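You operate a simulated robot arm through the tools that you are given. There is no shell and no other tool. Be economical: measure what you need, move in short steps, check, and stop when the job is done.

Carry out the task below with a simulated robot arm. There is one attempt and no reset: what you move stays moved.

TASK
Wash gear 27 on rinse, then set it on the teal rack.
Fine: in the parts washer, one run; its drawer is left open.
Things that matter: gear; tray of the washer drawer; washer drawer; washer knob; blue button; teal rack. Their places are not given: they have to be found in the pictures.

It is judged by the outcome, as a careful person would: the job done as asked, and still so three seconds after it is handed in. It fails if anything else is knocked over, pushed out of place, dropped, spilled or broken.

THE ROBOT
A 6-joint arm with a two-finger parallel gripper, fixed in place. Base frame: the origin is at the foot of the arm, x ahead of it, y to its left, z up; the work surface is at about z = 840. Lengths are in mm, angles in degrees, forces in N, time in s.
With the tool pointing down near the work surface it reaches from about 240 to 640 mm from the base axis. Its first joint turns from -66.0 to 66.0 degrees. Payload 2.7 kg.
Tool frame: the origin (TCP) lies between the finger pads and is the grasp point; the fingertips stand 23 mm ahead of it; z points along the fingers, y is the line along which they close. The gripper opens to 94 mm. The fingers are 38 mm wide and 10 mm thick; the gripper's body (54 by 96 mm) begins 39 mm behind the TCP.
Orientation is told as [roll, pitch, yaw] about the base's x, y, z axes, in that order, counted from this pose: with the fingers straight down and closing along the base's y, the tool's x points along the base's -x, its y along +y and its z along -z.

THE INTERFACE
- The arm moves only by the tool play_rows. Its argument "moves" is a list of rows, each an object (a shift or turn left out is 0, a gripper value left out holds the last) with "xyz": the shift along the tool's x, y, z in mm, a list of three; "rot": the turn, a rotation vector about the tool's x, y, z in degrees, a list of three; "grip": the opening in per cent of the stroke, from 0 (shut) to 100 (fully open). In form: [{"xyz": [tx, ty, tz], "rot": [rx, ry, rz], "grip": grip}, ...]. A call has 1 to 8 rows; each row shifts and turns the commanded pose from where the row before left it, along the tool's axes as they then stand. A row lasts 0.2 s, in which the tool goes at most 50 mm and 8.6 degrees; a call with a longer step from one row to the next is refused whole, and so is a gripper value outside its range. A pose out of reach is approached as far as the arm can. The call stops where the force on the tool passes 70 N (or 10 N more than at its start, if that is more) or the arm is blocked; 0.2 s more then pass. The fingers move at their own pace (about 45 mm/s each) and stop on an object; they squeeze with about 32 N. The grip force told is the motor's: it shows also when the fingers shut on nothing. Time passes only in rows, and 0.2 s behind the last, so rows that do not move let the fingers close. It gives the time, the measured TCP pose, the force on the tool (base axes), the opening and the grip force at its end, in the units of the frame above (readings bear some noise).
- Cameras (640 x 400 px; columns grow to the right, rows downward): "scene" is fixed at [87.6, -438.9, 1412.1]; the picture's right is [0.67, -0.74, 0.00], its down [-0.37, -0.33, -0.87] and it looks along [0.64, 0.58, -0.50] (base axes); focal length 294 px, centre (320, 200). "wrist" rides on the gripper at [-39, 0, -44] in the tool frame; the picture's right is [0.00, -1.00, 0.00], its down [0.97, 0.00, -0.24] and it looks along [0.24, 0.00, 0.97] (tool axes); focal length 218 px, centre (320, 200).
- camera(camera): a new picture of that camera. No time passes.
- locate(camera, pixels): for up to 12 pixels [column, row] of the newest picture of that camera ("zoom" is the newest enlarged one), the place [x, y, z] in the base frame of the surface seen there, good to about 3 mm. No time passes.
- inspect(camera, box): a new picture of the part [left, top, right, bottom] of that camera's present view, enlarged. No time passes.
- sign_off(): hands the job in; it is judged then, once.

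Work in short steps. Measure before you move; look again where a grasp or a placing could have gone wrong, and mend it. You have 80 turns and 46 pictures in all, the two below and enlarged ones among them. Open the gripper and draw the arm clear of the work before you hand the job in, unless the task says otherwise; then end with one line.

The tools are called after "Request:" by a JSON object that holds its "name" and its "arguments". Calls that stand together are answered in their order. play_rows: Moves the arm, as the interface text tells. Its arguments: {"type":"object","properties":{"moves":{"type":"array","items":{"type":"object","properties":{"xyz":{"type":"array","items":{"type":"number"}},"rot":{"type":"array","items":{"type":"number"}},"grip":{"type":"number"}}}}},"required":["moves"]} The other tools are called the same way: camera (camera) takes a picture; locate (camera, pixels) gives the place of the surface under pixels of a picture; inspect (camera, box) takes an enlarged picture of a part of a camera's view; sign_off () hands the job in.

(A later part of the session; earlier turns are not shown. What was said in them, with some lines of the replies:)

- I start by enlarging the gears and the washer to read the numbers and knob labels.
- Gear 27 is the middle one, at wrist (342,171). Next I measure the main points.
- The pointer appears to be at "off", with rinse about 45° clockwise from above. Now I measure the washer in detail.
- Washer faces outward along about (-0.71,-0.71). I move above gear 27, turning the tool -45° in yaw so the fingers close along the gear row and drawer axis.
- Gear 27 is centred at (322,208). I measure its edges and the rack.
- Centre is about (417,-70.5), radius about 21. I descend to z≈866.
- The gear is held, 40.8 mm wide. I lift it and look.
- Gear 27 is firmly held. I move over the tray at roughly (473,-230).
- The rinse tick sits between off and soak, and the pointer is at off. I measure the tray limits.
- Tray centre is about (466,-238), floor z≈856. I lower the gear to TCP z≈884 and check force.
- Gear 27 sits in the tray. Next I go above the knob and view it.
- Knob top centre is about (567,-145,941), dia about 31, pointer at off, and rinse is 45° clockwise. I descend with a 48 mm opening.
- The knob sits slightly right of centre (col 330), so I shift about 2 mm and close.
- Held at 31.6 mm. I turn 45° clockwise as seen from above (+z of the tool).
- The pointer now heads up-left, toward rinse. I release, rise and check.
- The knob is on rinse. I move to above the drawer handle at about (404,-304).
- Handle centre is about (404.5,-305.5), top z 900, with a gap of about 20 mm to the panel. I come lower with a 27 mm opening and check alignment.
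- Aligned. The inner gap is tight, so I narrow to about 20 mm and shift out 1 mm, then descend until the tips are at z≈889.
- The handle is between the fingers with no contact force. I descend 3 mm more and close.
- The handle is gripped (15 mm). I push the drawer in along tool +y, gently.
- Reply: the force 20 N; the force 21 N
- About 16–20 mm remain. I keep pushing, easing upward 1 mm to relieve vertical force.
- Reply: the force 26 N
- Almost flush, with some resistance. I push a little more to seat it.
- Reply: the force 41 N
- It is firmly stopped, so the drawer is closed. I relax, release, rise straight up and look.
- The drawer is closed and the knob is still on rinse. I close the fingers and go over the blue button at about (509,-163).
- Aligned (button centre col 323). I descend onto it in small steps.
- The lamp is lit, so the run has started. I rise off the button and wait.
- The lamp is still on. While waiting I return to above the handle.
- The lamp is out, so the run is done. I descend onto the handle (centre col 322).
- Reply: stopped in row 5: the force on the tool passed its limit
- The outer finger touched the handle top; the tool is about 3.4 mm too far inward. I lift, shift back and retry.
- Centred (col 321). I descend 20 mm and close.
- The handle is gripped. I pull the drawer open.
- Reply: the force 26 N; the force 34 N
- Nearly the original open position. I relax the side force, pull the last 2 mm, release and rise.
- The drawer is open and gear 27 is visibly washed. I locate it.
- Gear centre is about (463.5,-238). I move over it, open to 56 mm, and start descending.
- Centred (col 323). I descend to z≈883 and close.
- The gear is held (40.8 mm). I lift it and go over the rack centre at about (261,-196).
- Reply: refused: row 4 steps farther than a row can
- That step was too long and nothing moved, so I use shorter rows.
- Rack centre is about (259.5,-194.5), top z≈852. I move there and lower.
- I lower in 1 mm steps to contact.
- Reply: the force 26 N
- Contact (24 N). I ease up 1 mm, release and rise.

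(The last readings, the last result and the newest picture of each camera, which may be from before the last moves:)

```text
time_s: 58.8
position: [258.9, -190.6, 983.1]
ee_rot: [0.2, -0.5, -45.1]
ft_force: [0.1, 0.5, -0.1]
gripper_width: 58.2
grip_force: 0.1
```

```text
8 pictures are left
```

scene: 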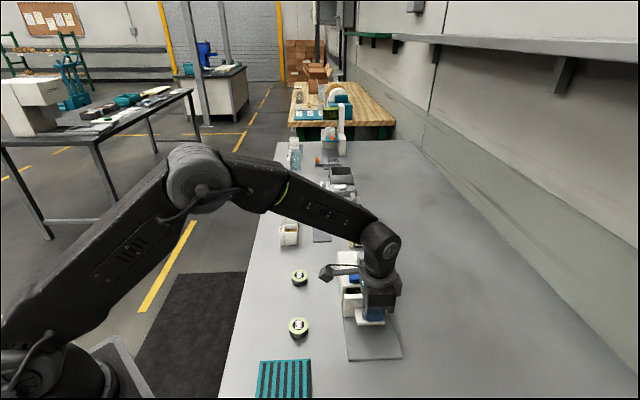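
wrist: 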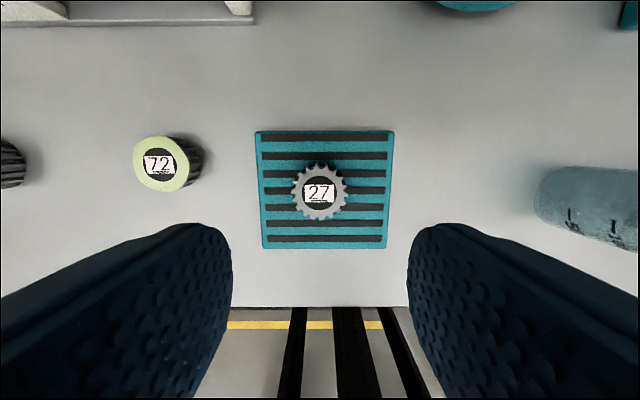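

Gear 27 rests on the rack centre. I draw clear upward and take a final scene check.

Request:
{"name": "play_rows", "arguments": {"moves": [{"xyz": [0, 0, -45]}, {"xyz": [0, 0, -45]}, {"xyz": [-30, 30, 0]}, {"xyz": [-30, 30, 0]}, {}]}}

Request:
{"name": "camera", "arguments": {"camera": "scene"}}

```text
time_s: 60.0
position: [345.6, -192.5, 1075.2]
ee_rot: [0.2, -0.7, -45.2]
ft_force: [-0.2, 0.1, 0.7]
gripper_width: 58.3
grip_force: 0.2
```

```text
7 pictures are left
```

scene: 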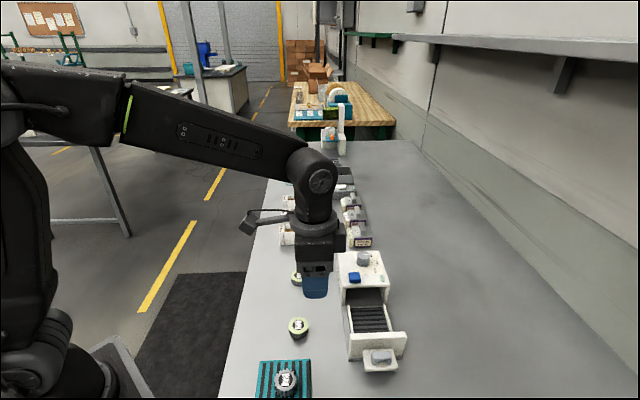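

The scene matches the task: gear on the rack, drawer open, everything else in place.

Request:
{"name": "sign_off", "arguments": {}}

```text
The job is handed in.
```

Gear 27 had one run in the parts washer on rinse and now sits on the teal rack; the washer drawer is open and the arm is clear.
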